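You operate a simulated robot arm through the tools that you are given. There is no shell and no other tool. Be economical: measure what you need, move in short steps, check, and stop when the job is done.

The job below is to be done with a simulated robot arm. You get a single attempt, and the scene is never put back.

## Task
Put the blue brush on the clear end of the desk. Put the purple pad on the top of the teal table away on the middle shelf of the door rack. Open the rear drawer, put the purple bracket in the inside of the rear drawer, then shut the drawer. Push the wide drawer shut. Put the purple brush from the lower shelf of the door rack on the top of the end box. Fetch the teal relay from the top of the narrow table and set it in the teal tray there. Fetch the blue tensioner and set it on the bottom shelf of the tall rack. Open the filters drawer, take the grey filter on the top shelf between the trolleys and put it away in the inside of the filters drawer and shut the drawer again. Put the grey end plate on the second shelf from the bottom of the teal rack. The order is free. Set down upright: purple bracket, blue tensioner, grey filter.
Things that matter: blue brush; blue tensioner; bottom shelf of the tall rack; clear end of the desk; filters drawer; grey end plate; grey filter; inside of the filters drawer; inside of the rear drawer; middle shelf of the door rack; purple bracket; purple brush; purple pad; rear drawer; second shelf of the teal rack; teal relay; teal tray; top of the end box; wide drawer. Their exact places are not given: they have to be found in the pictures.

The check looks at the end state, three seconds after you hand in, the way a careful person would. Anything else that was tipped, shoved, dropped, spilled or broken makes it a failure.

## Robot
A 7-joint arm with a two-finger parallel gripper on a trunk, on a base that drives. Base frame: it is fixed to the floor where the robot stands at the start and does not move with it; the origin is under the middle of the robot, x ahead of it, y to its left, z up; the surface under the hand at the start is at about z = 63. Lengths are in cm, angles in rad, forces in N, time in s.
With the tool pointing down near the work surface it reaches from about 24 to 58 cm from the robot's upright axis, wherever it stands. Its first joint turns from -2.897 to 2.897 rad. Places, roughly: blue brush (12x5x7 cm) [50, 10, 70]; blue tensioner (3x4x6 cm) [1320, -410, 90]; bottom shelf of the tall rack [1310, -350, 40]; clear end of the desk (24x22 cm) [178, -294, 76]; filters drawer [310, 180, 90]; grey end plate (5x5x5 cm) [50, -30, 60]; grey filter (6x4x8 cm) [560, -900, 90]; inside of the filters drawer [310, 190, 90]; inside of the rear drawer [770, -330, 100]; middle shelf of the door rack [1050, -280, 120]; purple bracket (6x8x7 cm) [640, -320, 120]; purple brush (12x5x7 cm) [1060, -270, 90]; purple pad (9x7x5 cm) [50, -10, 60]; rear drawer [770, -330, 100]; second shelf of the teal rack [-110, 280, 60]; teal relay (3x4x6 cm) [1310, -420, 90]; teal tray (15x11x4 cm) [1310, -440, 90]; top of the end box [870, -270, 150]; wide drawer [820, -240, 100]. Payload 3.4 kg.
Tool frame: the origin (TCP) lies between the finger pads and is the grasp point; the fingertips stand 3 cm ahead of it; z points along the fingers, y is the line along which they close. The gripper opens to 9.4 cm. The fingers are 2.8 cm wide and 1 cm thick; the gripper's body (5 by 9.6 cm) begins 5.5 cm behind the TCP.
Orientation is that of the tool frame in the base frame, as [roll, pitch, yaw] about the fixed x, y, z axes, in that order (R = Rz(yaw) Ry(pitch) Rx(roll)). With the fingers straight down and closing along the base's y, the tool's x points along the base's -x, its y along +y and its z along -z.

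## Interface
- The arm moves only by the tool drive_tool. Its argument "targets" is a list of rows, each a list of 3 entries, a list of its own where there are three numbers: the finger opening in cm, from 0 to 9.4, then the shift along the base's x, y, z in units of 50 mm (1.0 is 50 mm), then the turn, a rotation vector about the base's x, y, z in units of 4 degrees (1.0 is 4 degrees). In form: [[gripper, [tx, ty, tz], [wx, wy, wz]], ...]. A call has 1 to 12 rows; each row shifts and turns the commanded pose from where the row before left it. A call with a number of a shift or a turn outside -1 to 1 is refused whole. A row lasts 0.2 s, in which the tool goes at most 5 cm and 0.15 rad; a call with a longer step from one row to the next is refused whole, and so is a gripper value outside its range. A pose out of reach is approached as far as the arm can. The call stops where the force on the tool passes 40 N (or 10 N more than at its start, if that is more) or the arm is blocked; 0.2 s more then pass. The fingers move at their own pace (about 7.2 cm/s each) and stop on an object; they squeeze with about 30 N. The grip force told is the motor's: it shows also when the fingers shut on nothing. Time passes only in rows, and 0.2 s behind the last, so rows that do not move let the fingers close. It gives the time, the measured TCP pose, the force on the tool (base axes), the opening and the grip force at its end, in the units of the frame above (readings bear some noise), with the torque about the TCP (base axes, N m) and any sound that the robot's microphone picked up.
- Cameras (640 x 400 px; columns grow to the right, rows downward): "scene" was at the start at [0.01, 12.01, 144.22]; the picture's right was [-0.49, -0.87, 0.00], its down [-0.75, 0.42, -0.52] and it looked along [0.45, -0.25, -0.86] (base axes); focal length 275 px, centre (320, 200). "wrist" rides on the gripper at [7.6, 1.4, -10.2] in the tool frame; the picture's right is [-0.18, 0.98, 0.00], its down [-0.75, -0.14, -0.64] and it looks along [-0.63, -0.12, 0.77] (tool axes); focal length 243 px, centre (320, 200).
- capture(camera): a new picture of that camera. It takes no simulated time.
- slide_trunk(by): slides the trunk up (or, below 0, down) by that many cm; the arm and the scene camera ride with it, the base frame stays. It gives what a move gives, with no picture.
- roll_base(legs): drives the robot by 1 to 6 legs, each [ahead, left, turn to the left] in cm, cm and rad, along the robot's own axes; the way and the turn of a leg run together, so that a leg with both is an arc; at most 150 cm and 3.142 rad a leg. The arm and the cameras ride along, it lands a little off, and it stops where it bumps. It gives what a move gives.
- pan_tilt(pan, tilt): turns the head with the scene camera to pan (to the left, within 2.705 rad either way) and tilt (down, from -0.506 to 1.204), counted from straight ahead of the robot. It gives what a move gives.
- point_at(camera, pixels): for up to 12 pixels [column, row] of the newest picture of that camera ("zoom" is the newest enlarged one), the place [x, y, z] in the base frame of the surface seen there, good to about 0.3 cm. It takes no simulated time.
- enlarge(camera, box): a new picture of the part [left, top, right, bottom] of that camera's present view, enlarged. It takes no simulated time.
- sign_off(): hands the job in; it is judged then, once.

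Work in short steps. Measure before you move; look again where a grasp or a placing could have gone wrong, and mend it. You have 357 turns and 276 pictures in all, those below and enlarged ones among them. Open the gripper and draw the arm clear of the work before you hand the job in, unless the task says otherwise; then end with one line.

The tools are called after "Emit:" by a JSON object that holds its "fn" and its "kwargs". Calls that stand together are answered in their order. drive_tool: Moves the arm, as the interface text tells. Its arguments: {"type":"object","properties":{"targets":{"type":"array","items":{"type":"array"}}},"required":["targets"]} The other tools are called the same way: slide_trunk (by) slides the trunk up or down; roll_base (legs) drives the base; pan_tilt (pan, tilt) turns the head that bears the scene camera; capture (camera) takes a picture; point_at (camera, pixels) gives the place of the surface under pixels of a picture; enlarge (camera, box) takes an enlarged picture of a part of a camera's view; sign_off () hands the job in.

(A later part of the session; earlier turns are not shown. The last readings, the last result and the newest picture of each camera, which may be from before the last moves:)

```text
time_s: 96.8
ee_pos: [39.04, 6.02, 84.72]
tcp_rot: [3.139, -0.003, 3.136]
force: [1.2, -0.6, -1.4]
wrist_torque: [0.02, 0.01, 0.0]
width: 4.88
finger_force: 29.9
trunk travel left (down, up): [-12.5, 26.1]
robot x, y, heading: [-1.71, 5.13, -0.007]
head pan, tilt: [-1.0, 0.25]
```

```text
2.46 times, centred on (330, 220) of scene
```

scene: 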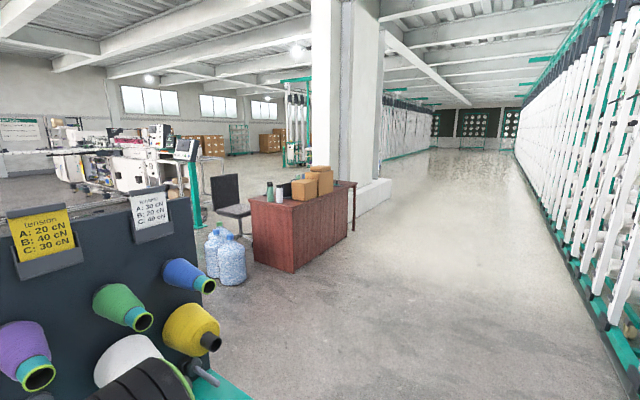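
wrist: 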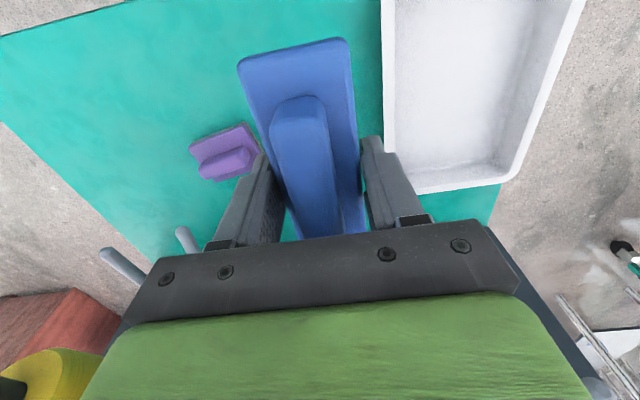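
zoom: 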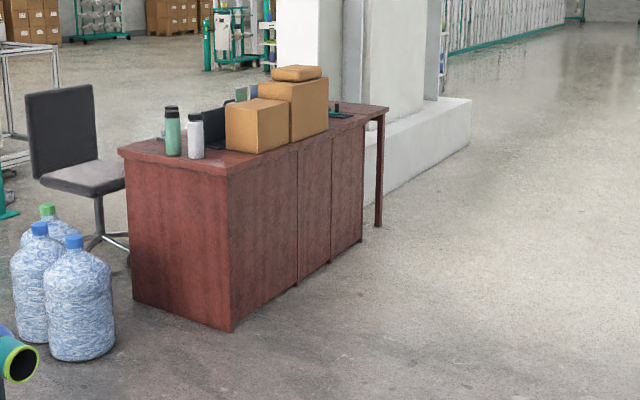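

Emit:
{"fn": "point_at", "kwargs": {"camera": "scene", "pixels": [[290, 272], [252, 202], [292, 208], [354, 184], [346, 236], [354, 230], [264, 203], [340, 190], [228, 283], [245, 238], [345, 186]]}}

```text
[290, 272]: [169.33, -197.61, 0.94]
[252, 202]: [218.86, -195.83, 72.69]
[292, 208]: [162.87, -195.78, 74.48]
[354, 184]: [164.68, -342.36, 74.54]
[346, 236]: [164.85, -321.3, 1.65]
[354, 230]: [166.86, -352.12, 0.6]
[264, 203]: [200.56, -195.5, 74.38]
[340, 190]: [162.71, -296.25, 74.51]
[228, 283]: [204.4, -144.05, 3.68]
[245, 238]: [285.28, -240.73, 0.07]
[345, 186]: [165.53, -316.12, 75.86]
```

The desk top is at z 74.5, x 163–219. I check the creel row's distance on the right before driving down the aisle.

Emit:
{"fn": "point_at", "kwargs": {"camera": "scene", "pixels": [[618, 375], [560, 270], [535, 215], [500, 300], [420, 300]]}}

Emit:
{"fn": "roll_base", "kwargs": {"legs": [[-15, 0, 0], [0, 0, -1.571], [60, 0, 0]]}}

```text
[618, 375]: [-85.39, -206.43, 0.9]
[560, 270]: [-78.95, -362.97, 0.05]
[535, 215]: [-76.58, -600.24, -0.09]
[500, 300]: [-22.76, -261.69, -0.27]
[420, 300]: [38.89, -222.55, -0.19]
```

```text
time_s: 104.9
ee_pos: [-11.25, -95.52, 84.74]
tcp_rot: [3.141, -0.003, 1.61]
force: [-0.3, 0.0, -1.3]
wrist_torque: [-0.04, -0.01, -0.01]
width: 4.87
finger_force: 30.6
trunk travel left (down, up): [-12.5, 26.1]
robot x, y, heading: [-13.9, -55.1, -1.534]
head pan, tilt: [-1.0, 0.25]
```

Free way. I head straight for a point before the desk's clear end, about (115,-294), then face the desk.

Emit:
{"fn": "drive_tool", "kwargs": {"targets": [[0, [0, 0, 0.9], [0, 0, 0]], [0, [0, 0, 0.5], [0, 0, 0]]]}}

Emit:
{"fn": "roll_base", "kwargs": {"legs": [[0, 0, 0.458], [136, 0, 0], [135, 0, 0], [0, 0, 1.076]]}}

Emit:
{"fn": "pan_tilt", "kwargs": {"pan": 0, "tilt": 0.6}}

Emit:
{"fn": "capture", "kwargs": {"camera": "scene"}}

```text
time_s: 105.5
ee_pos: [-11.42, -95.32, 91.85]
tcp_rot: [3.139, -0.003, 1.608]
force: [-1.4, -0.3, -1.0]
wrist_torque: [0.01, 0.01, -0.02]
width: 4.9
finger_force: 29.7
trunk travel left (down, up): [-12.5, 26.1]
robot x, y, heading: [-13.96, -55.04, -1.531]
head pan, tilt: [-1.0, 0.25]
```

```text
time_s: 122.7
ee_pos: [153.38, -293.05, 91.76]
tcp_rot: [3.14, 0.0, 3.131]
force: [0.2, -0.3, -1.1]
wrist_torque: [0.0, 0.04, -0.01]
width: 4.89
finger_force: 29.6
trunk travel left (down, up): [-12.5, 26.1]
robot x, y, heading: [112.55, -293.66, -0.006]
head pan, tilt: [-1.0, 0.25]
```

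```text
time_s: 123.9
ee_pos: [153.44, -293.0, 91.83]
tcp_rot: [3.14, -0.002, 3.132]
force: [-0.8, 0.4, -0.7]
wrist_torque: [0.01, -0.02, 0.02]
width: 4.91
finger_force: 30.0
trunk travel left (down, up): [-12.5, 26.1]
robot x, y, heading: [112.83, -293.66, -0.003]
head pan, tilt: [0.0, 0.6]
```

```text
242 pictures are left
```

scene: 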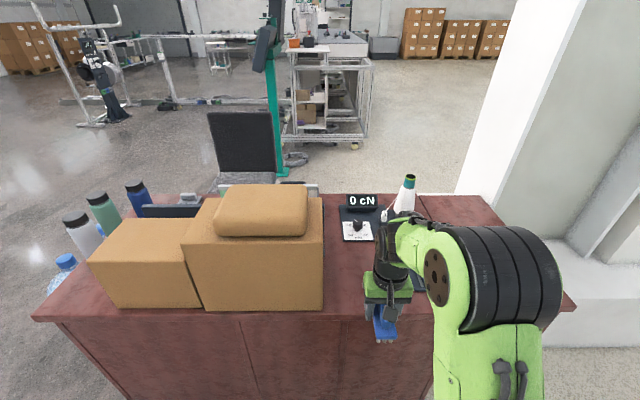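

Emit:
{"fn": "capture", "kwargs": {"camera": "wrist"}}

Emit:
{"fn": "point_at", "kwargs": {"camera": "scene", "pixels": [[322, 308], [345, 300], [350, 240], [373, 240], [325, 270], [418, 288], [400, 212], [425, 225], [480, 215], [345, 312]]}}

```text
241 pictures are left
```

wrist: 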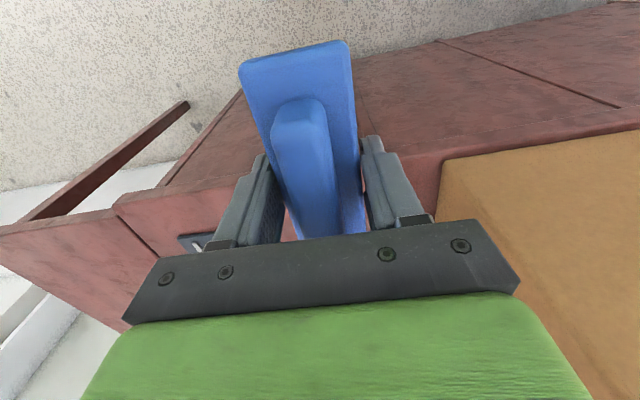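

```text
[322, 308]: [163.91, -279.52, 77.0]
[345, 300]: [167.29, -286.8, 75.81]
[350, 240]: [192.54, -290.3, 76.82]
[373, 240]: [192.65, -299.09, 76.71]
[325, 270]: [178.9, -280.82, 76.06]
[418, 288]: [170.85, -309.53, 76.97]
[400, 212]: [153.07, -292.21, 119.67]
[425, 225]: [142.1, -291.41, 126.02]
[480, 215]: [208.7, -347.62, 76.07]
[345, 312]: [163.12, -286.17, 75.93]
```

Desk top is z≈76; the clear spot is round (176,-294). I roll 12 cm ahead, then move over the spot and lower.

Emit:
{"fn": "roll_base", "kwargs": {"legs": [[12, 0, 0]]}}

Emit:
{"fn": "drive_tool", "kwargs": {"targets": [[0, [0.8, 0, 0], [0, 0, 0]], [0, [0.8, -0.1, -0.4], [0, 0, 0]], [0, [0.3, -0.1, -0.6], [0, 0, 0]], [0, [0, 0, -0.6], [0, 0, 0]], [0, [0, 0, -0.5], [0, 0, 0]]]}}

Emit:
{"fn": "capture", "kwargs": {"camera": "wrist"}}

```text
time_s: 125.2
ee_pos: [165.5, -293.28, 91.67]
tcp_rot: [-3.141, -0.005, 3.131]
force: [0.8, -0.5, -0.1]
wrist_torque: [-0.01, 0.08, -0.02]
width: 4.87
finger_force: 29.7
trunk travel left (down, up): [-12.5, 26.1]
robot x, y, heading: [125.45, -293.83, -0.011]
head pan, tilt: [0.0, 0.6]
```

```text
time_s: 126.4
ee_pos: [174.79, -294.36, 81.17]
tcp_rot: [3.139, -0.001, 3.133]
force: [-0.2, 0.1, -1.3]
wrist_torque: [0.04, -0.02, -0.01]
width: 4.89
finger_force: 30.0
trunk travel left (down, up): [-12.5, 26.1]
robot x, y, heading: [125.12, -293.84, -0.01]
head pan, tilt: [0.0, 0.6]
```

```text
240 pictures are left
```

wrist: 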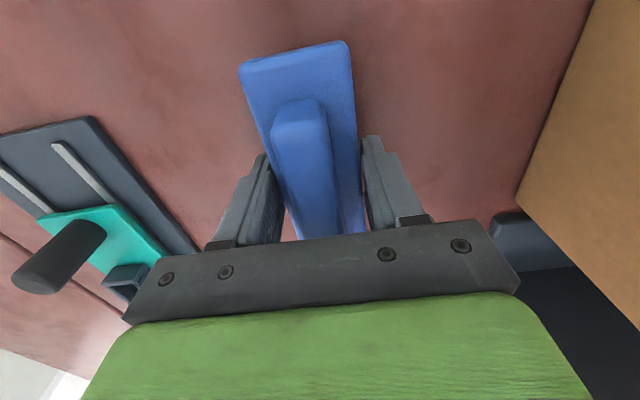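

The spot beneath is clear. I lower the last 1.7 cm and release, then rise.

Emit:
{"fn": "drive_tool", "kwargs": {"targets": [[0, [0, 0, -0.2], [0, 0, 0]], [0, [0, 0, -0.12], [0, 0, 0]], [0, [0, 0, -0.03], [0, 0, 0]], [7, [0, 0, 0], [0, 0, 0]], [7, [0, 0, 0], [0, 0, 0]], [7, [0, 0, 0], [0, 0, 0]], [7, [0, 0, 0.8], [0, 0, 0]], [7, [0, 0, 0.9], [0, 0, 0]], [7, [-0.5, 0, 0.8], [0, 0, 0]], [7, [-0.9, 0, 0], [0, 0, 0]]]}}

Emit:
{"fn": "capture", "kwargs": {"camera": "wrist"}}

```text
time_s: 128.6
ee_pos: [167.69, -294.1, 92.12]
tcp_rot: [3.14, 0.001, 3.13]
force: [-0.2, -0.5, -0.3]
wrist_torque: [-0.01, 0.01, -0.02]
width: 7.02
finger_force: 0.1
trunk travel left (down, up): [-12.5, 26.1]
robot x, y, heading: [125.11, -293.88, -0.011]
head pan, tilt: [0.0, 0.6]
```

```text
239 pictures are left
```

wrist: 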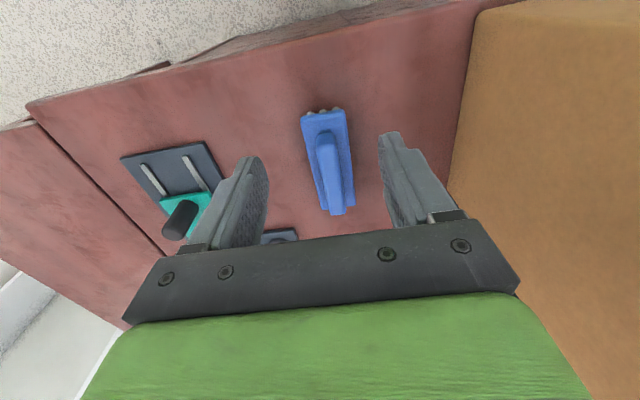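

The brush sits well at (330,160). Back to the teal table for the pad.

Emit:
{"fn": "roll_base", "kwargs": {"legs": [[-13, 0, 0], [0, 0, 2.06], [144, 0, 0], [143, 0, 0], [0, 0, -2.05]]}}

```text
time_s: 153.2
ee_pos: [12.9, -44.12, 91.84]
tcp_rot: [3.141, 0.0, -3.108]
force: [0.3, 0.1, 0.4]
wrist_torque: [0.01, -0.01, 0.01]
width: 7.01
finger_force: 0.0
trunk travel left (down, up): [-12.5, 26.1]
robot x, y, heading: [-29.72, -45.67, 0.031]
head pan, tilt: [0.0, 0.6]
```

Emit:
{"fn": "roll_base", "kwargs": {"legs": [[0, 0, -0.031], [28, 38, 0]]}}

Emit:
{"fn": "drive_tool", "kwargs": {"targets": [[9.4, [-0.6, 0, 0], [0, 0, 1]], [9.4, [0, 0, -0.5], [0, 0, 1]], [9.4, [0, 0, -0.5], [0, 0, 1]], [9.4, [0, 0, 0], [0, 0, 1]], [9.4, [0, 0, 0], [0, 0, 1]], [9.4, [0, 0, 0], [0, 0, 1]], [9.4, [0, 0, 0], [0, 0, 1]], [9.4, [0, 0, 0], [0, 0, 1]], [9.4, [0, 0, 0], [0, 0, 1]], [9.4, [0, 0, 0], [0, 0, 1]], [9.4, [0, 0, 0], [0, 0, 1]], [9.4, [0, 0, 0], [0, 0, 1]]]}}

Emit:
{"fn": "drive_tool", "kwargs": {"targets": [[9.4, [0, 0, 0], [0, 0, 1]], [9.4, [0, 0, 0], [0, 0, 1]], [9.4, [0, 0, 0], [0, 0, 1]], [9.4, [0, 0, 0], [0, 0, 1]], [9.4, [0, 0, 0], [0, 0, 1]], [9.4, [0, 0, 0], [0, 0, 1]], [9.4, [0.7, 0, 0], [0, 0, 1]], [9.4, [0.9, 0, 0], [0, 0, 1]], [9.4, [0.5, 0, 0], [0, 0, 0]]]}}

Emit:
{"fn": "capture", "kwargs": {"camera": "wrist"}}

```text
time_s: 156.4
ee_pos: [41.24, -6.76, 91.86]
tcp_rot: [3.14, -0.002, -3.141]
force: [0.3, 0.4, 1.0]
wrist_torque: [-0.02, 0.0, -0.01]
width: 7.0
finger_force: 0.0
trunk travel left (down, up): [-12.5, 26.1]
robot x, y, heading: [-1.4, -6.81, 0.002]
head pan, tilt: [0.0, 0.6]
```

```text
time_s: 159.0
ee_pos: [38.21, -6.93, 86.86]
tcp_rot: [3.14, -0.002, -2.302]
force: [0.3, -0.3, 0.9]
wrist_torque: [0.02, -0.01, 0.02]
width: 9.36
finger_force: 0.0
trunk travel left (down, up): [-12.5, 26.1]
robot x, y, heading: [-2.19, -7.1, 0.002]
head pan, tilt: [0.0, 0.6]
```

```text
time_s: 161.0
ee_pos: [48.69, -7.09, 86.93]
tcp_rot: [3.14, 0.001, -1.743]
force: [0.3, 0.8, 0.2]
wrist_torque: [-0.02, -0.03, -0.01]
width: 9.4
finger_force: 0.1
trunk travel left (down, up): [-12.5, 26.1]
robot x, y, heading: [-1.51, -7.14, 0.001]
head pan, tilt: [0.0, 0.6]
```

```text
238 pictures are left
```

wrist: 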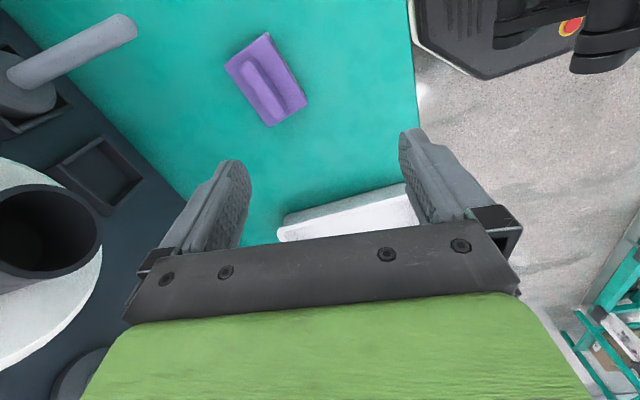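

Emit:
{"fn": "point_at", "kwargs": {"camera": "wrist", "pixels": [[248, 55], [260, 78], [273, 108], [230, 68], [262, 35], [270, 125], [305, 100], [130, 22], [90, 240], [45, 190]]}}

```text
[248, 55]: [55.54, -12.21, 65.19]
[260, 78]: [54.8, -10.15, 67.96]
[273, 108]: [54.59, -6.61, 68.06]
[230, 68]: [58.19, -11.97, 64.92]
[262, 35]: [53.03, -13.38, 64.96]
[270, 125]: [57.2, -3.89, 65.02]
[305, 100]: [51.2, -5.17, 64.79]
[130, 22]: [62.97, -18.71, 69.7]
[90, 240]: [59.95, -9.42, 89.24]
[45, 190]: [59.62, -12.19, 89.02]
```

The white cone's rim at (60,-11,z 89) stands close over the pad, so a hand closing along x would be tight. I study the ridge closer to see if I can grip it end to end with the hand leaning back.

Emit:
{"fn": "enlarge", "kwargs": {"camera": "wrist", "box": [200, 10, 340, 140]}}

Emit:
{"fn": "point_at", "kwargs": {"camera": "zoom", "pixels": [[225, 130], [240, 150], [290, 210], [345, 300], [360, 320], [370, 340], [215, 120]]}}

```text
3.08 times, centred on (270, 75) of wrist
```

zoom: 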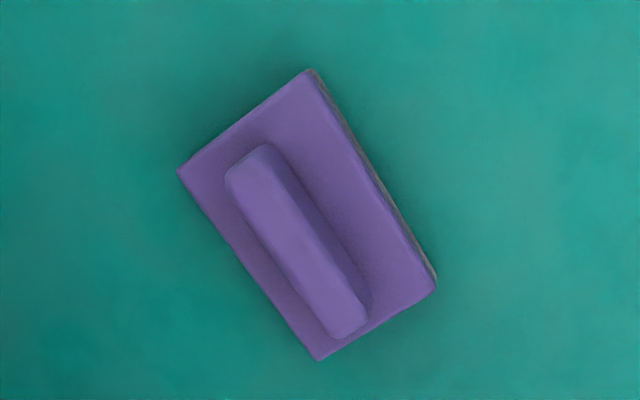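

```text
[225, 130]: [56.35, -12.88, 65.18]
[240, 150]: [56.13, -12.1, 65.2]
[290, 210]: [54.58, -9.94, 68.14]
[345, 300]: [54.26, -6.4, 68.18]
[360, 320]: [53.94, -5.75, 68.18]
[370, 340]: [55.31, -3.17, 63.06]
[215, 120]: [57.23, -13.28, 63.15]
```

The ridge runs from about (55.1,-11.5) to (54.2,-5.4), 3 cm tall. I turn the hand to close along it (yaw −2.995) and lean it 20° back.

Emit:
{"fn": "drive_tool", "kwargs": {"targets": [[9.4, [-0.8, 0, 0], [0, 0, -1]], [9.4, [-0.8, 0, 0], [0, 0, -1]], [9.4, [0, 0, 0], [0, 0, -1]], [9.4, [0, 0, 0], [0, 0, -1]], [9.4, [0, 0, 0], [0, 0, -1]], [9.4, [0, 0, 0], [0, 0, -1]], [9.4, [0, 0, 0], [0, 0, -1]], [9.4, [0, 0, 0], [0, 0, -1]], [9.4, [0, 0, 0], [0, 0, -1]], [9.4, [0, 0, 0], [0, 0, -1]], [9.4, [0, 0, 0], [0, 0, -1]], [9.4, [0, 0, 0], [0, 0, -1]]]}}

Emit:
{"fn": "drive_tool", "kwargs": {"targets": [[9.4, [0, 0, 0], [0, 0, -1]], [9.4, [0, 0, 0], [0, 0, -1]], [9.4, [0, 0, 0], [0, 0, -1]], [9.4, [0, 0, 0], [0, 0, -1]], [9.4, [0, 0, 0], [0, 0, -1]], [9.4, [0, 0, 0], [0, 0, -0.93]], [9.4, [0, 0, 0], [0.146, -0.989, 0]], [9.4, [0, 0, 0], [0.146, -0.989, 0]], [9.4, [0, 0, 0], [0.146, -0.989, 0]], [9.4, [0, 0, 0], [0.146, -0.989, 0]], [9.4, [0, 0, 0], [0.146, -0.989, 0]]]}}

Emit:
{"fn": "capture", "kwargs": {"camera": "wrist"}}

```text
time_s: 163.6
ee_pos: [40.6, -6.91, 86.84]
tcp_rot: [3.14, -0.004, -2.583]
force: [0.1, -0.1, 0.1]
wrist_torque: [-0.02, 0.01, 0.0]
width: 9.4
finger_force: 0.1
trunk travel left (down, up): [-12.5, 26.1]
robot x, y, heading: [-1.19, -6.97, 0.001]
head pan, tilt: [0.0, 0.6]
```

```text
time_s: 166.0
ee_pos: [40.61, -6.92, 86.94]
tcp_rot: [-3.141, 0.348, -2.995]
force: [0.2, -0.3, -0.6]
wrist_torque: [-0.01, -0.01, -0.04]
width: 9.4
finger_force: 0.0
trunk travel left (down, up): [-12.5, 26.1]
robot x, y, heading: [-1.38, -7.2, 0.006]
head pan, tilt: [0.0, 0.6]
```

```text
236 pictures are left
```

wrist: 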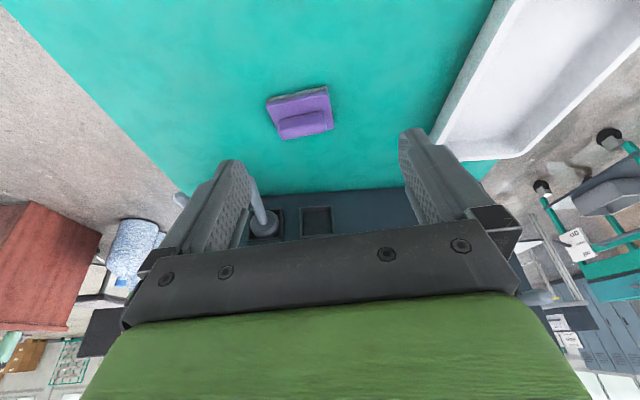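

I come in along the leaning tool axis and stop 6 cm short to check.

Emit:
{"fn": "drive_tool", "kwargs": {"targets": [[9.4, [0.6, -0.065, -0.63], [0, 0, 0]], [9.4, [0.6, -0.065, -0.63], [0, 0, 0]], [9.4, [0.6, -0.065, -0.63], [0, 0, 0]], [9.4, [0.6, -0.065, -0.63], [0, 0, 0]]]}}

Emit:
{"fn": "capture", "kwargs": {"camera": "wrist"}}

Emit:
{"fn": "point_at", "kwargs": {"camera": "wrist", "pixels": [[300, 130], [320, 130], [340, 130], [300, 160], [320, 160], [345, 150], [318, 100]]}}

```text
time_s: 167.0
ee_pos: [52.66, -8.47, 74.24]
tcp_rot: [3.14, 0.346, -2.995]
force: [0.0, 0.2, -0.2]
wrist_torque: [0.02, -0.02, 0.03]
width: 9.39
finger_force: 0.0
trunk travel left (down, up): [-12.5, 26.1]
robot x, y, heading: [-1.31, -7.48, -0.001]
head pan, tilt: [0.0, 0.6]
```

```text
235 pictures are left
```

wrist: 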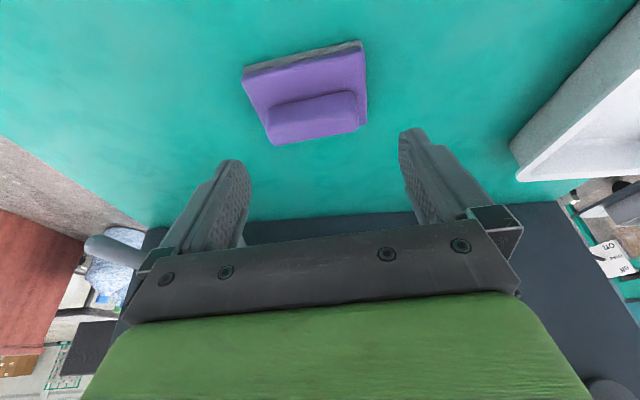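

```text
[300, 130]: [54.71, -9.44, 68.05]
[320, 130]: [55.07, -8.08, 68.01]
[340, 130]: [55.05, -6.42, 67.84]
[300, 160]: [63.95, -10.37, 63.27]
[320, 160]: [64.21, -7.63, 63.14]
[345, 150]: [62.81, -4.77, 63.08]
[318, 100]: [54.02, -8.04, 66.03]
```

Aligned over the ridge. I go down the last 6 cm and close.

Emit:
{"fn": "drive_tool", "kwargs": {"targets": [[9.4, [0.22, 0, -0.55], [0, 0, 0]], [9.4, [0.2, 0.02, -0.5], [0, 0, 0]], [5, [0, 0, 0], [0, 0, 0]], [0, [0, 0, 0], [0, 0, 0]], [0, [0, 0, 0], [0, 0, 0]], [0, [0, 0, 0], [0, 0, 0]]]}}

Emit:
{"fn": "enlarge", "kwargs": {"camera": "wrist", "box": [180, 60, 480, 240]}}

```text
time_s: 168.4
ee_pos: [54.92, -8.36, 69.07]
tcp_rot: [-3.141, 0.347, -2.996]
force: [0.5, 0.3, 0.0]
wrist_torque: [-0.03, 0.03, -0.01]
width: 6.91
finger_force: 30.7
trunk travel left (down, up): [-12.5, 26.1]
robot x, y, heading: [-1.7, -7.53, -0.001]
head pan, tilt: [0.0, 0.6]
```

```text
2.13 times, centred on (330, 150) of wrist
```

zoom: 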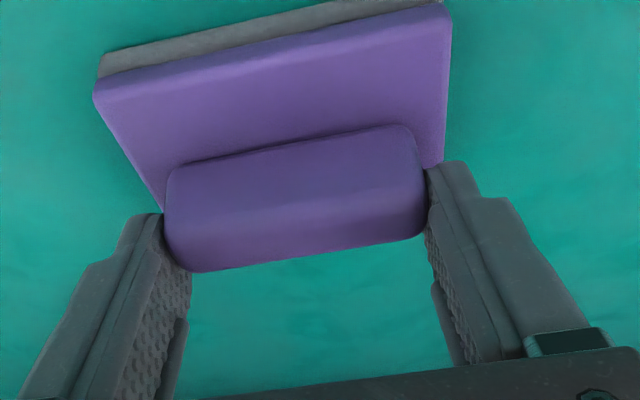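

Gripped end to end at 6.9 cm. I lift back and up and check.

Emit:
{"fn": "drive_tool", "kwargs": {"targets": [[0, [-0.05, 0, 0.2], [0, 0, 0]], [0, [-0.15, 0, 0.5], [0, 0, 0]], [0, [-0.5, 0, 0.7], [0, 0, 0]], [0, [-0.6, 0, 0.7], [0, 0, 0]], [0, [-0.6, 0, 0.7], [0, 0, 0]], [0, [-0.6, 0, 0.7], [0, 0, 0]]]}}

Emit:
{"fn": "capture", "kwargs": {"camera": "wrist"}}

```text
time_s: 169.8
ee_pos: [42.22, -8.43, 86.69]
tcp_rot: [3.141, 0.348, -2.995]
force: [-0.5, 0.0, -0.4]
wrist_torque: [-0.04, -0.02, -0.02]
width: 6.91
finger_force: 30.1
trunk travel left (down, up): [-12.5, 26.1]
robot x, y, heading: [-1.53, -7.53, 0.007]
head pan, tilt: [0.0, 0.6]
```

```text
233 pictures are left
```

wrist: 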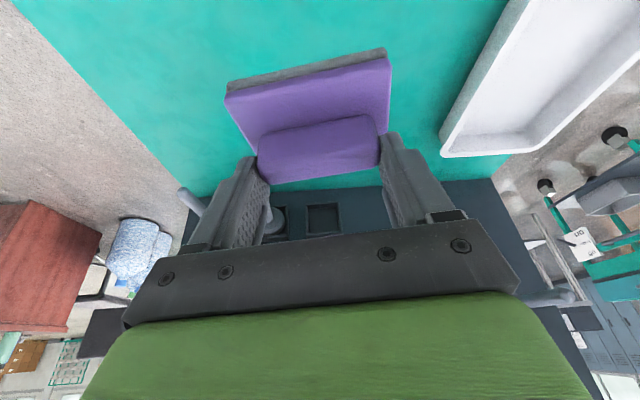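

The pad hangs steadily, unchanged. I raise the trunk for a better view and survey the way towards +x.

Emit:
{"fn": "slide_trunk", "kwargs": {"by": 24}}

Emit:
{"fn": "pan_tilt", "kwargs": {"pan": -0.1, "tilt": 0.2}}

Emit:
{"fn": "capture", "kwargs": {"camera": "scene"}}

Emit:
{"fn": "enlarge", "kwargs": {"camera": "scene", "box": [160, 120, 560, 280]}}

Emit:
{"fn": "point_at", "kwargs": {"camera": "scene", "pixels": [[200, 160], [240, 170], [280, 175], [320, 170], [360, 170], [400, 170], [440, 175], [480, 200], [520, 200], [260, 220], [420, 190], [560, 200]]}}

```text
time_s: 172.3
ee_pos: [42.44, -8.26, 110.66]
tcp_rot: [3.141, 0.347, -2.995]
force: [-0.2, 1.2, 0.4]
wrist_torque: [-0.01, -0.05, 0.0]
width: 6.9
finger_force: 30.5
trunk travel left (down, up): [-36.5, 2.1]
robot x, y, heading: [-1.79, -7.32, 0.004]
head pan, tilt: [0.0, 0.6]
```

```text
time_s: 173.2
ee_pos: [42.38, -8.28, 110.64]
tcp_rot: [3.142, 0.349, -2.995]
force: [0.3, -0.4, -0.2]
wrist_torque: [0.02, 0.02, -0.04]
width: 6.92
finger_force: 30.0
trunk travel left (down, up): [-36.5, 2.1]
robot x, y, heading: [-1.11, -7.28, 0.004]
head pan, tilt: [-0.099, 0.201]
```

```text
232 pictures are left
```

scene: 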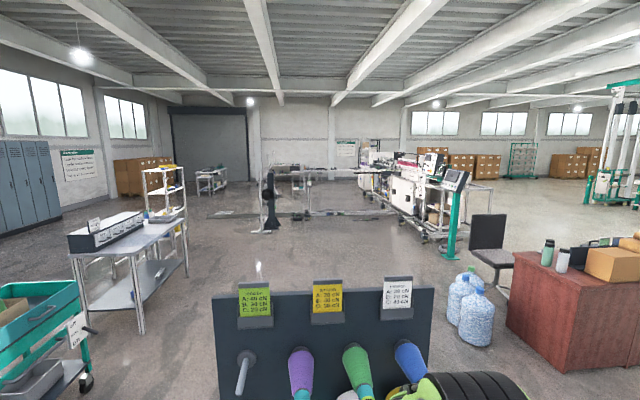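

```text
1.60 times, centred on (360, 200) of scene
```

zoom: 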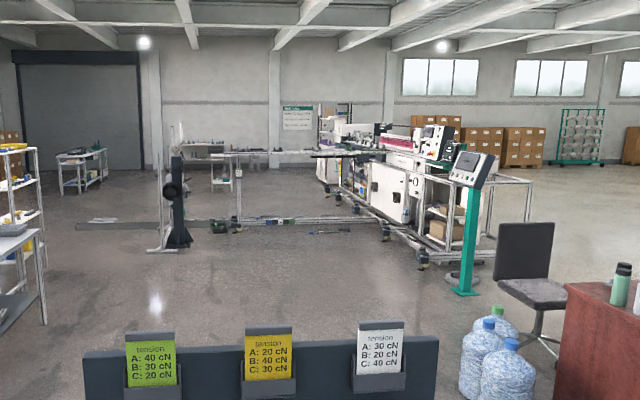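

```text
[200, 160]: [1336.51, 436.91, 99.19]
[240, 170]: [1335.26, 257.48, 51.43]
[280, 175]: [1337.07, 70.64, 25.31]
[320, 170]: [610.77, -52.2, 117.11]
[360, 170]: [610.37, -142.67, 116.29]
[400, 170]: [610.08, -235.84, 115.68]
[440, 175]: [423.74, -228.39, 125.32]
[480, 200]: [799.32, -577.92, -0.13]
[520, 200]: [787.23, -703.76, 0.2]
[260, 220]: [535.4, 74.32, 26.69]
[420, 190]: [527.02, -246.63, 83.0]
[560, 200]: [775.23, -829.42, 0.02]
```

The big machine spans x≈430–900 near y≈-230…; a cross-bar stands at x≈610. I drive round the right end of the table to about (300,-40) and look again.

Emit:
{"fn": "roll_base", "kwargs": {"legs": [[-16, 0, 0], [0, -70, 0], [130, 0, 0], [130, 15, 0], [60, 30, 0]]}}

Emit:
{"fn": "pan_tilt", "kwargs": {"pan": -0.3, "tilt": 0.25}}

Emit:
{"fn": "capture", "kwargs": {"camera": "scene"}}

```text
time_s: 193.6
ee_pos: [343.22, -27.1, 110.52]
tcp_rot: [3.14, 0.347, -2.989]
force: [0.7, 0.3, -0.6]
wrist_torque: [0.02, 0.07, -0.01]
width: 6.91
finger_force: 29.9
trunk travel left (down, up): [-36.5, 2.1]
robot x, y, heading: [299.28, -26.04, 0.011]
head pan, tilt: [-0.099, 0.201]
```

```text
time_s: 194.3
ee_pos: [343.27, -27.01, 110.66]
tcp_rot: [3.14, 0.348, -2.988]
force: [0.1, 0.5, 0.0]
wrist_torque: [0.05, 0.02, -0.02]
width: 6.86
finger_force: 29.8
trunk travel left (down, up): [-36.5, 2.1]
robot x, y, heading: [299.19, -26.39, 0.009]
head pan, tilt: [-0.3, 0.25]
```

```text
230 pictures are left
```

scene: 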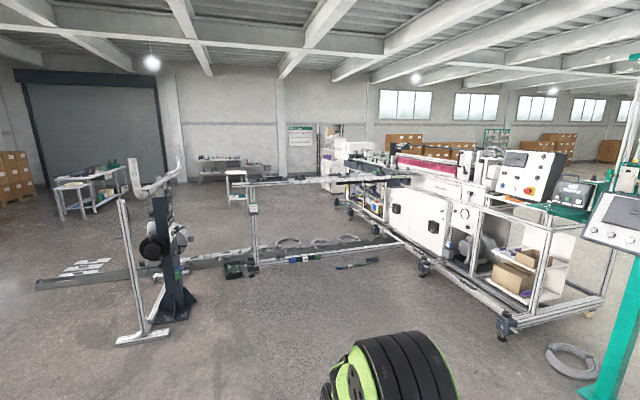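

Emit:
{"fn": "point_at", "kwargs": {"camera": "scene", "pixels": [[38, 290], [125, 343], [200, 310], [258, 262], [380, 242], [350, 215], [240, 203], [120, 190], [310, 230], [60, 225], [150, 230], [335, 195]]}}

Emit:
{"fn": "enlarge", "kwargs": {"camera": "scene", "box": [180, 120, 460, 280]}}

```text
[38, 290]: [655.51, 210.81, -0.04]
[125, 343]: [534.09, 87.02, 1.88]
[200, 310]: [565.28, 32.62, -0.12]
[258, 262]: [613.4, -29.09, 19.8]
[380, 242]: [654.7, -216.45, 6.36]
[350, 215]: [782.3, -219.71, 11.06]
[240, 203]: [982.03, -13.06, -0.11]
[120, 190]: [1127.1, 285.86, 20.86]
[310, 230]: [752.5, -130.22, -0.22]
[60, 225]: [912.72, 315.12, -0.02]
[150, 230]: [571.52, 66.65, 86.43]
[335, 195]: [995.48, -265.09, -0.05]
```

```text
2.29 times, centred on (320, 200) of scene
```

zoom: 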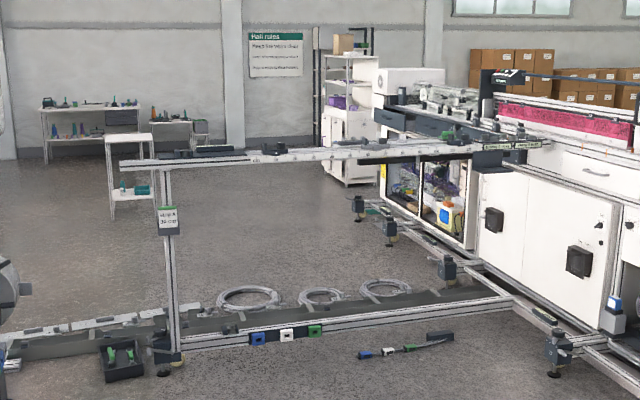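

The cross-frame runs from (655,210) to the machine. I go round its left end via (600,280) and (710,280), then down to about (900,-50).

Emit:
{"fn": "roll_base", "kwargs": {"legs": [[0, 0, 0.78], [150, 0, 0], [150, 0, 0], [129, 0, 0], [0, 0, -0.79], [110, 0, 0]]}}

Emit:
{"fn": "pan_tilt", "kwargs": {"pan": -0.8, "tilt": 0.25}}

Emit:
{"fn": "capture", "kwargs": {"camera": "scene"}}

```text
time_s: 209.4
ee_pos: [516.28, 204.19, 110.56]
tcp_rot: [3.139, 0.345, -2.034]
force: [-0.3, -0.1, -0.9]
wrist_torque: [0.0, 0.01, 0.02]
width: 6.91
finger_force: 30.1
trunk travel left (down, up): [-36.5, 2.1]
robot x, y, heading: [489.85, 168.65, 0.957]
head pan, tilt: [-0.3, 0.25]
stopped in leg 3: the robot was blocked; the commanded pose is now the measured one
```

```text
time_s: 210.3
ee_pos: [516.11, 204.32, 110.61]
tcp_rot: [3.14, 0.346, -2.035]
force: [-0.3, 0.0, -1.2]
wrist_torque: [0.01, 0.0, -0.02]
width: 6.88
finger_force: 30.0
trunk travel left (down, up): [-36.5, 2.1]
robot x, y, heading: [489.89, 168.5, 0.96]
head pan, tilt: [-0.799, 0.25]
```

```text
228 pictures are left
```

scene: 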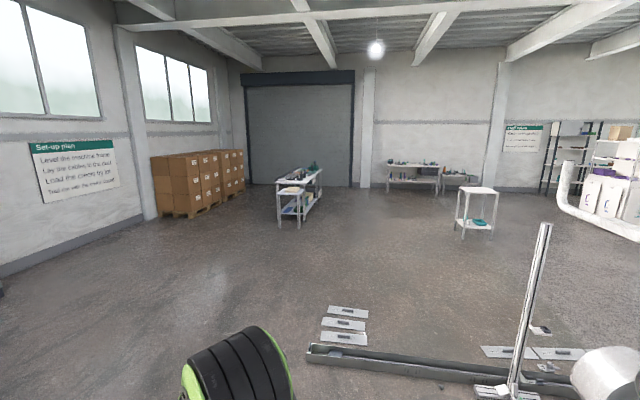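

Blocked at (490,169). I look down around the robot to see by what.

Emit:
{"fn": "pan_tilt", "kwargs": {"pan": 0, "tilt": 0.9}}

Emit:
{"fn": "capture", "kwargs": {"camera": "scene"}}

Emit:
{"fn": "pan_tilt", "kwargs": {"pan": -1.2, "tilt": 0.9}}

Emit:
{"fn": "capture", "kwargs": {"camera": "scene"}}

Emit:
{"fn": "pan_tilt", "kwargs": {"pan": 1.2, "tilt": 0.9}}

Emit:
{"fn": "capture", "kwargs": {"camera": "scene"}}

```text
time_s: 211.4
ee_pos: [516.06, 204.11, 110.66]
tcp_rot: [3.141, 0.348, -2.035]
force: [-1.2, 0.4, -0.4]
wrist_torque: [0.01, 0.0, 0.01]
width: 6.91
finger_force: 30.5
trunk travel left (down, up): [-36.5, 2.1]
robot x, y, heading: [489.73, 168.92, 0.959]
head pan, tilt: [0.0, 0.901]
```

```text
227 pictures are left
```

scene: 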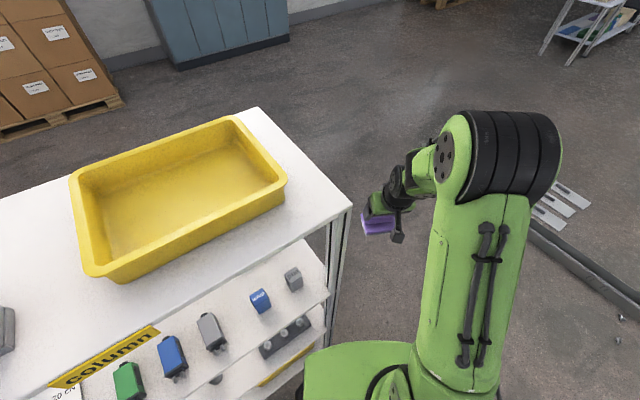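

```text
time_s: 212.8
ee_pos: [516.07, 204.16, 110.67]
tcp_rot: [3.14, 0.347, -2.036]
force: [-0.5, 0.9, -1.0]
wrist_torque: [0.01, -0.01, -0.01]
width: 6.92
finger_force: 30.1
trunk travel left (down, up): [-36.5, 2.1]
robot x, y, heading: [489.88, 168.44, 0.959]
head pan, tilt: [-1.201, 0.901]
```

```text
226 pictures are left
```

scene: 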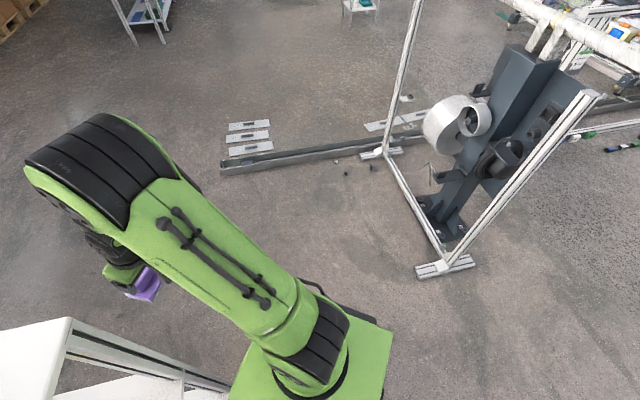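

```text
time_s: 215.1
ee_pos: [516.05, 204.11, 110.82]
tcp_rot: [3.14, 0.346, -2.035]
force: [0.3, 0.0, -0.4]
wrist_torque: [-0.01, 0.0, -0.02]
width: 6.9
finger_force: 29.6
trunk travel left (down, up): [-36.5, 2.1]
robot x, y, heading: [489.83, 168.89, 0.956]
head pan, tilt: [1.201, 0.901]
```

```text
225 pictures are left
```

scene: 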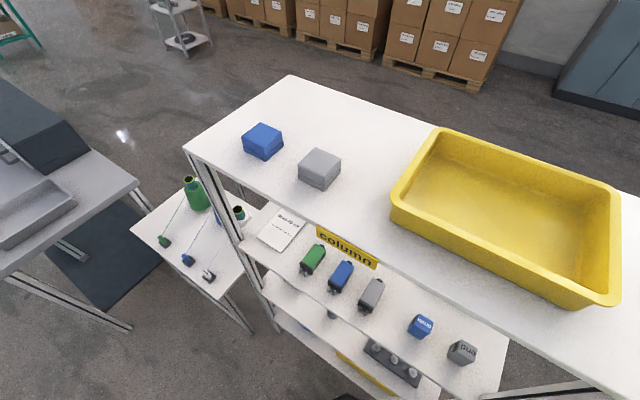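

I bumped the "column" rack on my left; nothing on it appears disturbed. I sidestep right, swing round its corner at about (526,207), then carry on.

Emit:
{"fn": "roll_base", "kwargs": {"legs": [[0, -28, 0], [0, 0, -0.457], [55, 0, 0], [0, 0, 0.6]]}}

Emit:
{"fn": "pan_tilt", "kwargs": {"pan": 0.5, "tilt": 0.8}}

Emit:
{"fn": "capture", "kwargs": {"camera": "scene"}}

```text
time_s: 222.8
ee_pos: [581.01, 218.78, 110.64]
tcp_rot: [3.139, 0.347, -1.879]
force: [0.0, 0.1, -0.4]
wrist_torque: [0.02, 0.0, 0.01]
width: 6.9
finger_force: 30.5
trunk travel left (down, up): [-36.5, 2.1]
robot x, y, heading: [560.99, 179.97, 1.122]
head pan, tilt: [1.201, 0.901]
```

```text
time_s: 223.8
ee_pos: [581.14, 218.61, 110.67]
tcp_rot: [3.141, 0.347, -1.878]
force: [0.0, 1.2, -0.7]
wrist_torque: [0.03, 0.0, 0.02]
width: 6.9
finger_force: 29.6
trunk travel left (down, up): [-36.5, 2.1]
robot x, y, heading: [560.81, 179.51, 1.119]
head pan, tilt: [0.499, 0.799]
```

```text
224 pictures are left
```

scene: 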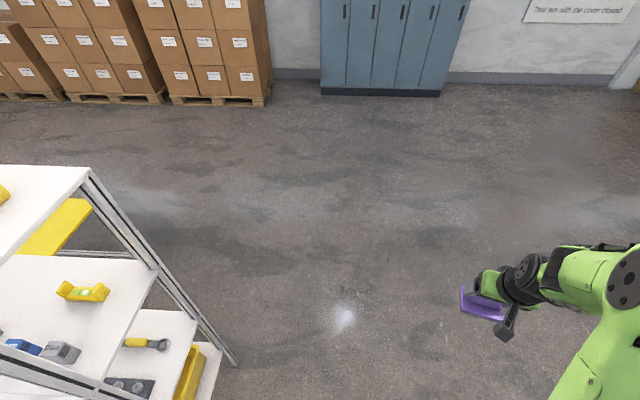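

Emit:
{"fn": "roll_base", "kwargs": {"legs": [[98, 0, 0], [0, 0, -1.12], [120, 0, 0], [0, 0, -1.0]]}}

Emit:
{"fn": "pan_tilt", "kwargs": {"pan": 0, "tilt": 0.3}}

Emit:
{"fn": "capture", "kwargs": {"camera": "scene"}}

Emit:
{"fn": "enlarge", "kwargs": {"camera": "scene", "box": [200, 100, 480, 280]}}

```text
time_s: 239.9
ee_pos: [747.64, 233.1, 110.68]
tcp_rot: [3.141, 0.345, 2.317]
force: [0.0, 0.8, -0.8]
wrist_torque: [-0.07, 0.0, 0.02]
width: 6.89
finger_force: 29.9
trunk travel left (down, up): [-36.5, 2.1]
robot x, y, heading: [723.67, 270.06, -0.969]
head pan, tilt: [0.499, 0.799]
```

```text
time_s: 240.8
ee_pos: [747.61, 233.33, 110.55]
tcp_rot: [3.139, 0.348, 2.318]
force: [0.4, 0.3, -0.5]
wrist_torque: [-0.01, 0.02, 0.0]
width: 6.92
finger_force: 30.3
trunk travel left (down, up): [-36.5, 2.1]
robot x, y, heading: [723.9, 269.68, -0.966]
head pan, tilt: [0.0, 0.3]
```

```text
223 pictures are left
```

scene: 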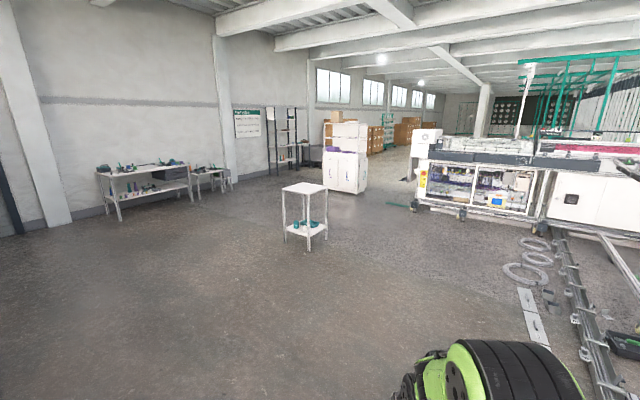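

```text
2.22 times, centred on (340, 190) of scene
```

zoom: 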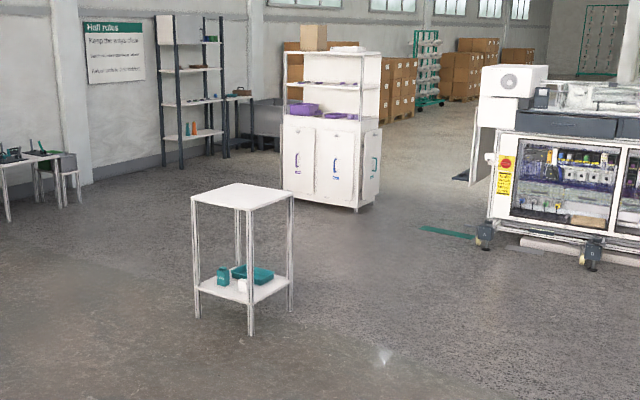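

The door rack (zoom 330,110), tall rack (zoom 190,90), machine end box (zoom 515,80) are in view. I measure them.

Emit:
{"fn": "point_at", "kwargs": {"camera": "zoom", "pixels": [[284, 188], [357, 210], [360, 85], [285, 83], [300, 118], [360, 120], [380, 190], [250, 333], [195, 318], [290, 310], [485, 245], [168, 168]]}}

```text
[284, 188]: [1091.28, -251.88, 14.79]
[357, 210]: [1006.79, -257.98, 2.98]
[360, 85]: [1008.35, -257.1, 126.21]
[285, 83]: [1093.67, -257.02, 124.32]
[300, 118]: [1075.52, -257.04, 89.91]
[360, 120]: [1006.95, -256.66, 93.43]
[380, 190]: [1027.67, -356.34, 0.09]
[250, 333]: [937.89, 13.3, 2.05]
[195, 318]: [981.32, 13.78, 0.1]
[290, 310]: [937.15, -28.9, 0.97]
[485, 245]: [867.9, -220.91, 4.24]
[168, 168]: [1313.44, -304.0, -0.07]
```

The door rack's front is y=-257, x 1006–1094, open towards +y. I go via (1050,150), passing the small table, then down to it.

Emit:
{"fn": "roll_base", "kwargs": {"legs": [[0, 0, 0.613], [150, 0, 0], [150, 0, 0], [47, 0, 0], [0, 0, -1.218], [130, 0, 0]]}}

Emit:
{"fn": "capture", "kwargs": {"camera": "scene"}}

```text
time_s: 268.4
ee_pos: [1043.91, -23.0, 110.69]
tcp_rot: [3.141, 0.346, 1.699]
force: [0.6, -0.9, -0.8]
wrist_torque: [-0.01, 0.0, -0.01]
width: 6.91
finger_force: 30.1
trunk travel left (down, up): [-36.5, 2.1]
robot x, y, heading: [1045.9, 21.02, -1.589]
head pan, tilt: [0.0, 0.3]
```

```text
221 pictures are left
```

scene: 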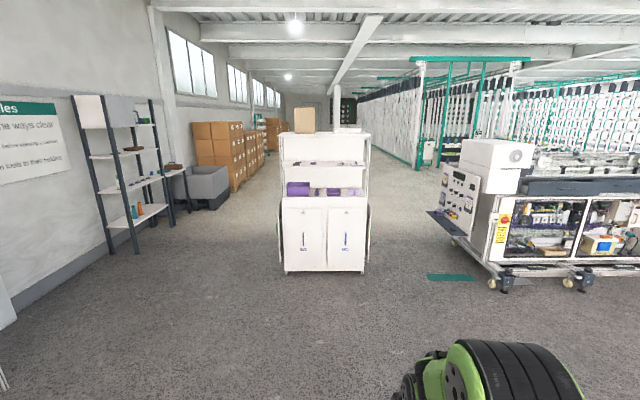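

Now closer, to about y=-150, and look at the rack's shelves.

Emit:
{"fn": "roll_base", "kwargs": {"legs": [[150, 0, 0], [25, 0, 0]]}}

Emit:
{"fn": "capture", "kwargs": {"camera": "scene"}}

Emit:
{"fn": "enlarge", "kwargs": {"camera": "scene", "box": [180, 120, 460, 330]}}

```text
time_s: 277.3
ee_pos: [1040.7, -198.56, 110.72]
tcp_rot: [3.141, 0.347, 1.695]
force: [-1.0, -0.2, -0.7]
wrist_torque: [0.02, 0.0, 0.01]
width: 6.91
finger_force: 29.8
trunk travel left (down, up): [-36.5, 2.1]
robot x, y, heading: [1042.88, -154.58, -1.591]
head pan, tilt: [0.0, 0.3]
```

```text
220 pictures are left
```

scene: 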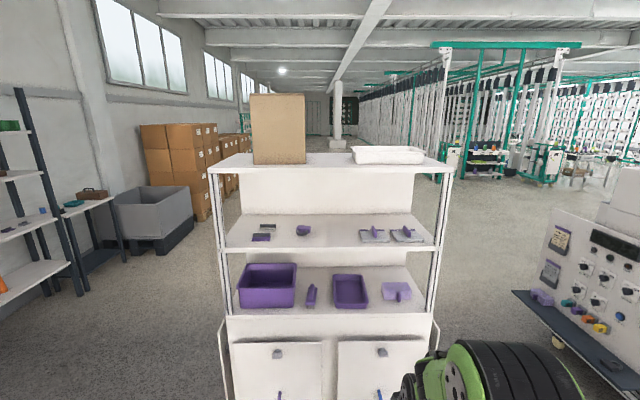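

```text
1.90 times, centred on (320, 225) of scene
```

zoom: 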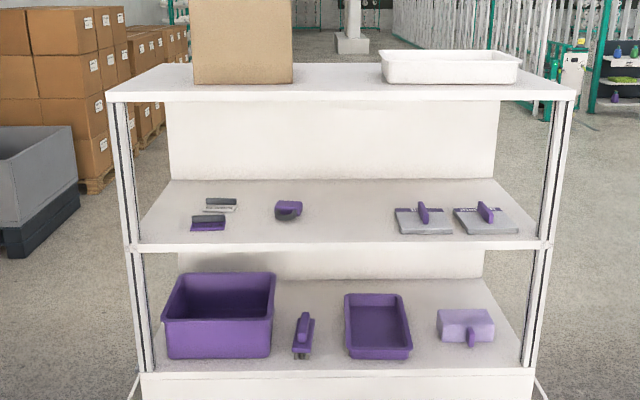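

The middle shelf's free stretch is at zoom (340,220); the purple brush is on the lower shelf at zoom (303,335). I measure both.

Emit:
{"fn": "point_at", "kwargs": {"camera": "zoom", "pixels": [[340, 240], [340, 215], [340, 185], [290, 215], [400, 215], [220, 222], [303, 318], [303, 350], [305, 362], [340, 95], [345, 345], [272, 340]]}}

Emit:
{"fn": "point_at", "kwargs": {"camera": "scene", "pixels": [[320, 251], [320, 172], [320, 313], [288, 352], [370, 352]]}}

```text
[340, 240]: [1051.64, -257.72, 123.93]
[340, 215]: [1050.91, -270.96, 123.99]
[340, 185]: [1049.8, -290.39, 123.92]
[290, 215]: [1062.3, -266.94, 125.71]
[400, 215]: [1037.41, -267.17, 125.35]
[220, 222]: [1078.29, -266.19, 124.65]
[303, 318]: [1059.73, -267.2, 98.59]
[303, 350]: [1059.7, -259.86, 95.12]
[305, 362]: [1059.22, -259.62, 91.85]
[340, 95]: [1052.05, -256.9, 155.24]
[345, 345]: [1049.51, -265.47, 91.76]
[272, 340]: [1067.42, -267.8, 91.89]
```

```text
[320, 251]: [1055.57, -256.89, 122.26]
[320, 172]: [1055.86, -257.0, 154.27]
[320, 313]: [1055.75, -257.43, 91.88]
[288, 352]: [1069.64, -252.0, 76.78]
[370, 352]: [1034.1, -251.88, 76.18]
```

The shelf gap over the pad's place is about 29 cm. I check how tall the hand really is above the TCP by viewing it.

Emit:
{"fn": "pan_tilt", "kwargs": {"pan": 0, "tilt": 0.75}}

Emit:
{"fn": "capture", "kwargs": {"camera": "scene"}}

Emit:
{"fn": "enlarge", "kwargs": {"camera": "scene", "box": [300, 140, 540, 300]}}

```text
time_s: 278.2
ee_pos: [1040.64, -198.5, 110.72]
tcp_rot: [3.14, 0.346, 1.696]
force: [-0.3, -0.3, -1.1]
wrist_torque: [-0.01, -0.01, 0.01]
width: 6.88
finger_force: 30.6
trunk travel left (down, up): [-36.5, 2.1]
robot x, y, heading: [1042.59, -154.47, -1.591]
head pan, tilt: [0.0, 0.75]
```

```text
218 pictures are left
```

scene: 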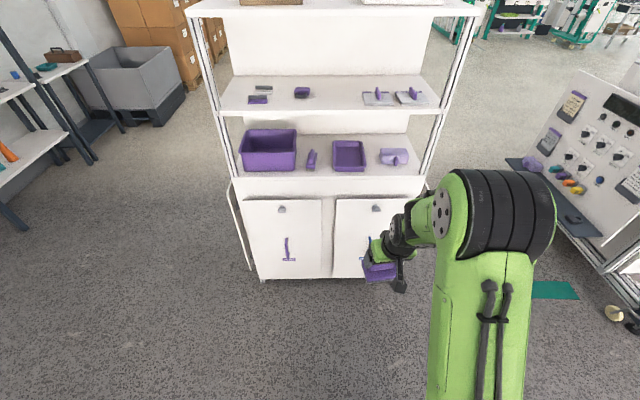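

```text
2.50 times, centred on (420, 220) of scene
```

zoom: 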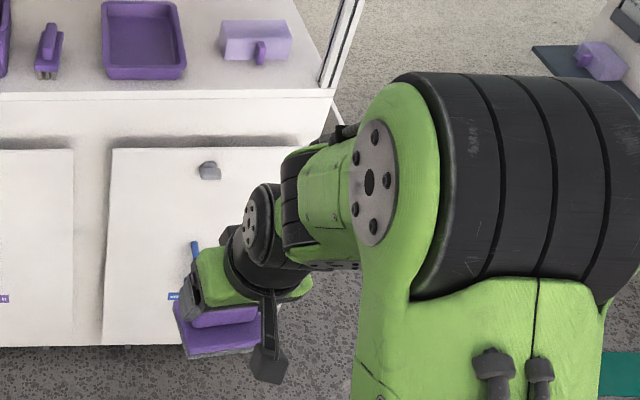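

Emit:
{"fn": "point_at", "kwargs": {"camera": "zoom", "pixels": [[250, 222], [262, 190], [240, 205], [300, 155], [330, 140], [215, 260], [380, 90], [330, 200], [205, 310], [265, 370]]}}

```text
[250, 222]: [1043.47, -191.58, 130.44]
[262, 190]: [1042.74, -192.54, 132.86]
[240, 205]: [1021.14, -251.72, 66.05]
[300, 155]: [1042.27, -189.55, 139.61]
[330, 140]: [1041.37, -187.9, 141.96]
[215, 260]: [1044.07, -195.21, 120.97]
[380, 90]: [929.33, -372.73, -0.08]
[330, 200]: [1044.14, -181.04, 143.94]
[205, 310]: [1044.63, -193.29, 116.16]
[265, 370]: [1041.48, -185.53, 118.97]
```

The wrist's front is about 22 cm up and 6 cm behind the TCP, so it fits if placed near the front edge. I raise the hand, square it (yaw −0.125), lean 8° more, and roll nearer.

Emit:
{"fn": "drive_tool", "kwargs": {"targets": [[0, [0, 0, 0.95], [0, 0, -0.9]], [0, [0, 0, 0.95], [0, 0, -0.9]], [0, [0, 0, 0.95], [-0.9, 0, 0]], [0, [0, 0, 0.95], [-0.9, 0, 0]], [0, [0, 0, 0.95], [0, 0, 0]], [0, [0, 0, 0.6], [0, 0, 0]]]}}

Emit:
{"fn": "capture", "kwargs": {"camera": "wrist"}}

```text
time_s: 279.6
ee_pos: [1040.58, -198.41, 137.69]
tcp_rot: [3.141, 0.473, 1.569]
force: [-0.5, -0.5, -0.4]
wrist_torque: [-0.01, 0.02, 0.01]
width: 6.9
finger_force: 30.2
trunk travel left (down, up): [-36.5, 2.1]
robot x, y, heading: [1042.55, -154.81, -1.588]
head pan, tilt: [0.0, 0.75]
```

```text
216 pictures are left
```

wrist: 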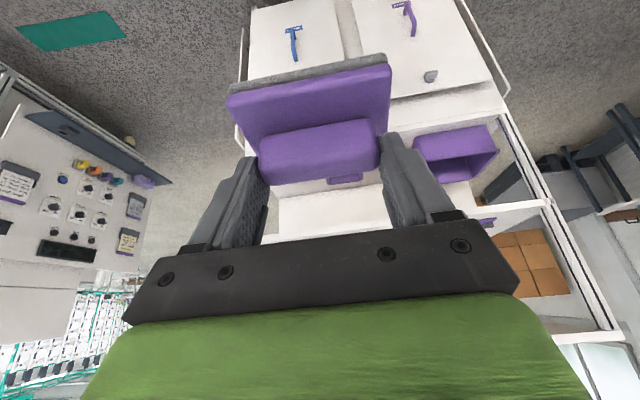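

Emit:
{"fn": "roll_base", "kwargs": {"legs": [[0, 0, 0.017], [45, 8, 0]]}}

Emit:
{"fn": "capture", "kwargs": {"camera": "scene"}}

Emit:
{"fn": "capture", "kwargs": {"camera": "wrist"}}

```text
time_s: 282.6
ee_pos: [1048.93, -243.0, 137.62]
tcp_rot: [3.14, 0.474, 1.583]
force: [0.0, 0.0, -1.0]
wrist_torque: [0.01, 0.0, 0.01]
width: 6.91
finger_force: 30.2
trunk travel left (down, up): [-36.5, 2.1]
robot x, y, heading: [1050.76, -199.32, -1.581]
head pan, tilt: [0.0, 0.75]
```

```text
215 pictures are left
```

scene: 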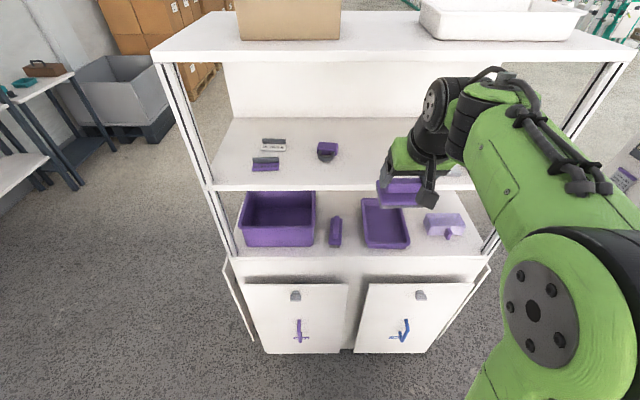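

```text
214 pictures are left
```

wrist: 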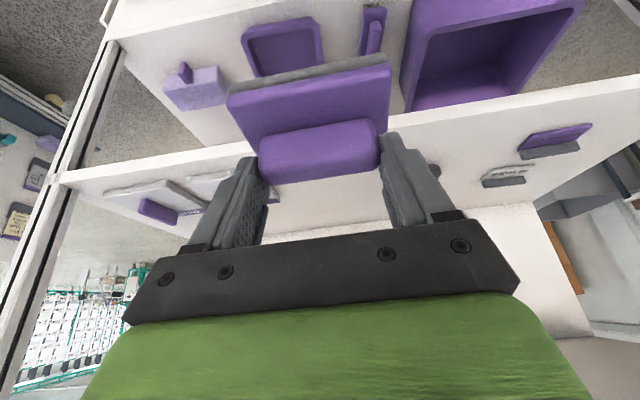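

Emit:
{"fn": "point_at", "kwargs": {"camera": "scene", "pixels": [[430, 105], [450, 82], [490, 72], [510, 85], [480, 110], [400, 205], [440, 60]]}}

```text
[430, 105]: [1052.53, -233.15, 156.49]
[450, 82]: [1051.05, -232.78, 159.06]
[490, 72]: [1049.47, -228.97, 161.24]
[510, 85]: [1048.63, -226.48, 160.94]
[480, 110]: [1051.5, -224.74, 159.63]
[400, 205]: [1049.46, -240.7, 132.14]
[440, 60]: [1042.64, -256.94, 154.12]
```

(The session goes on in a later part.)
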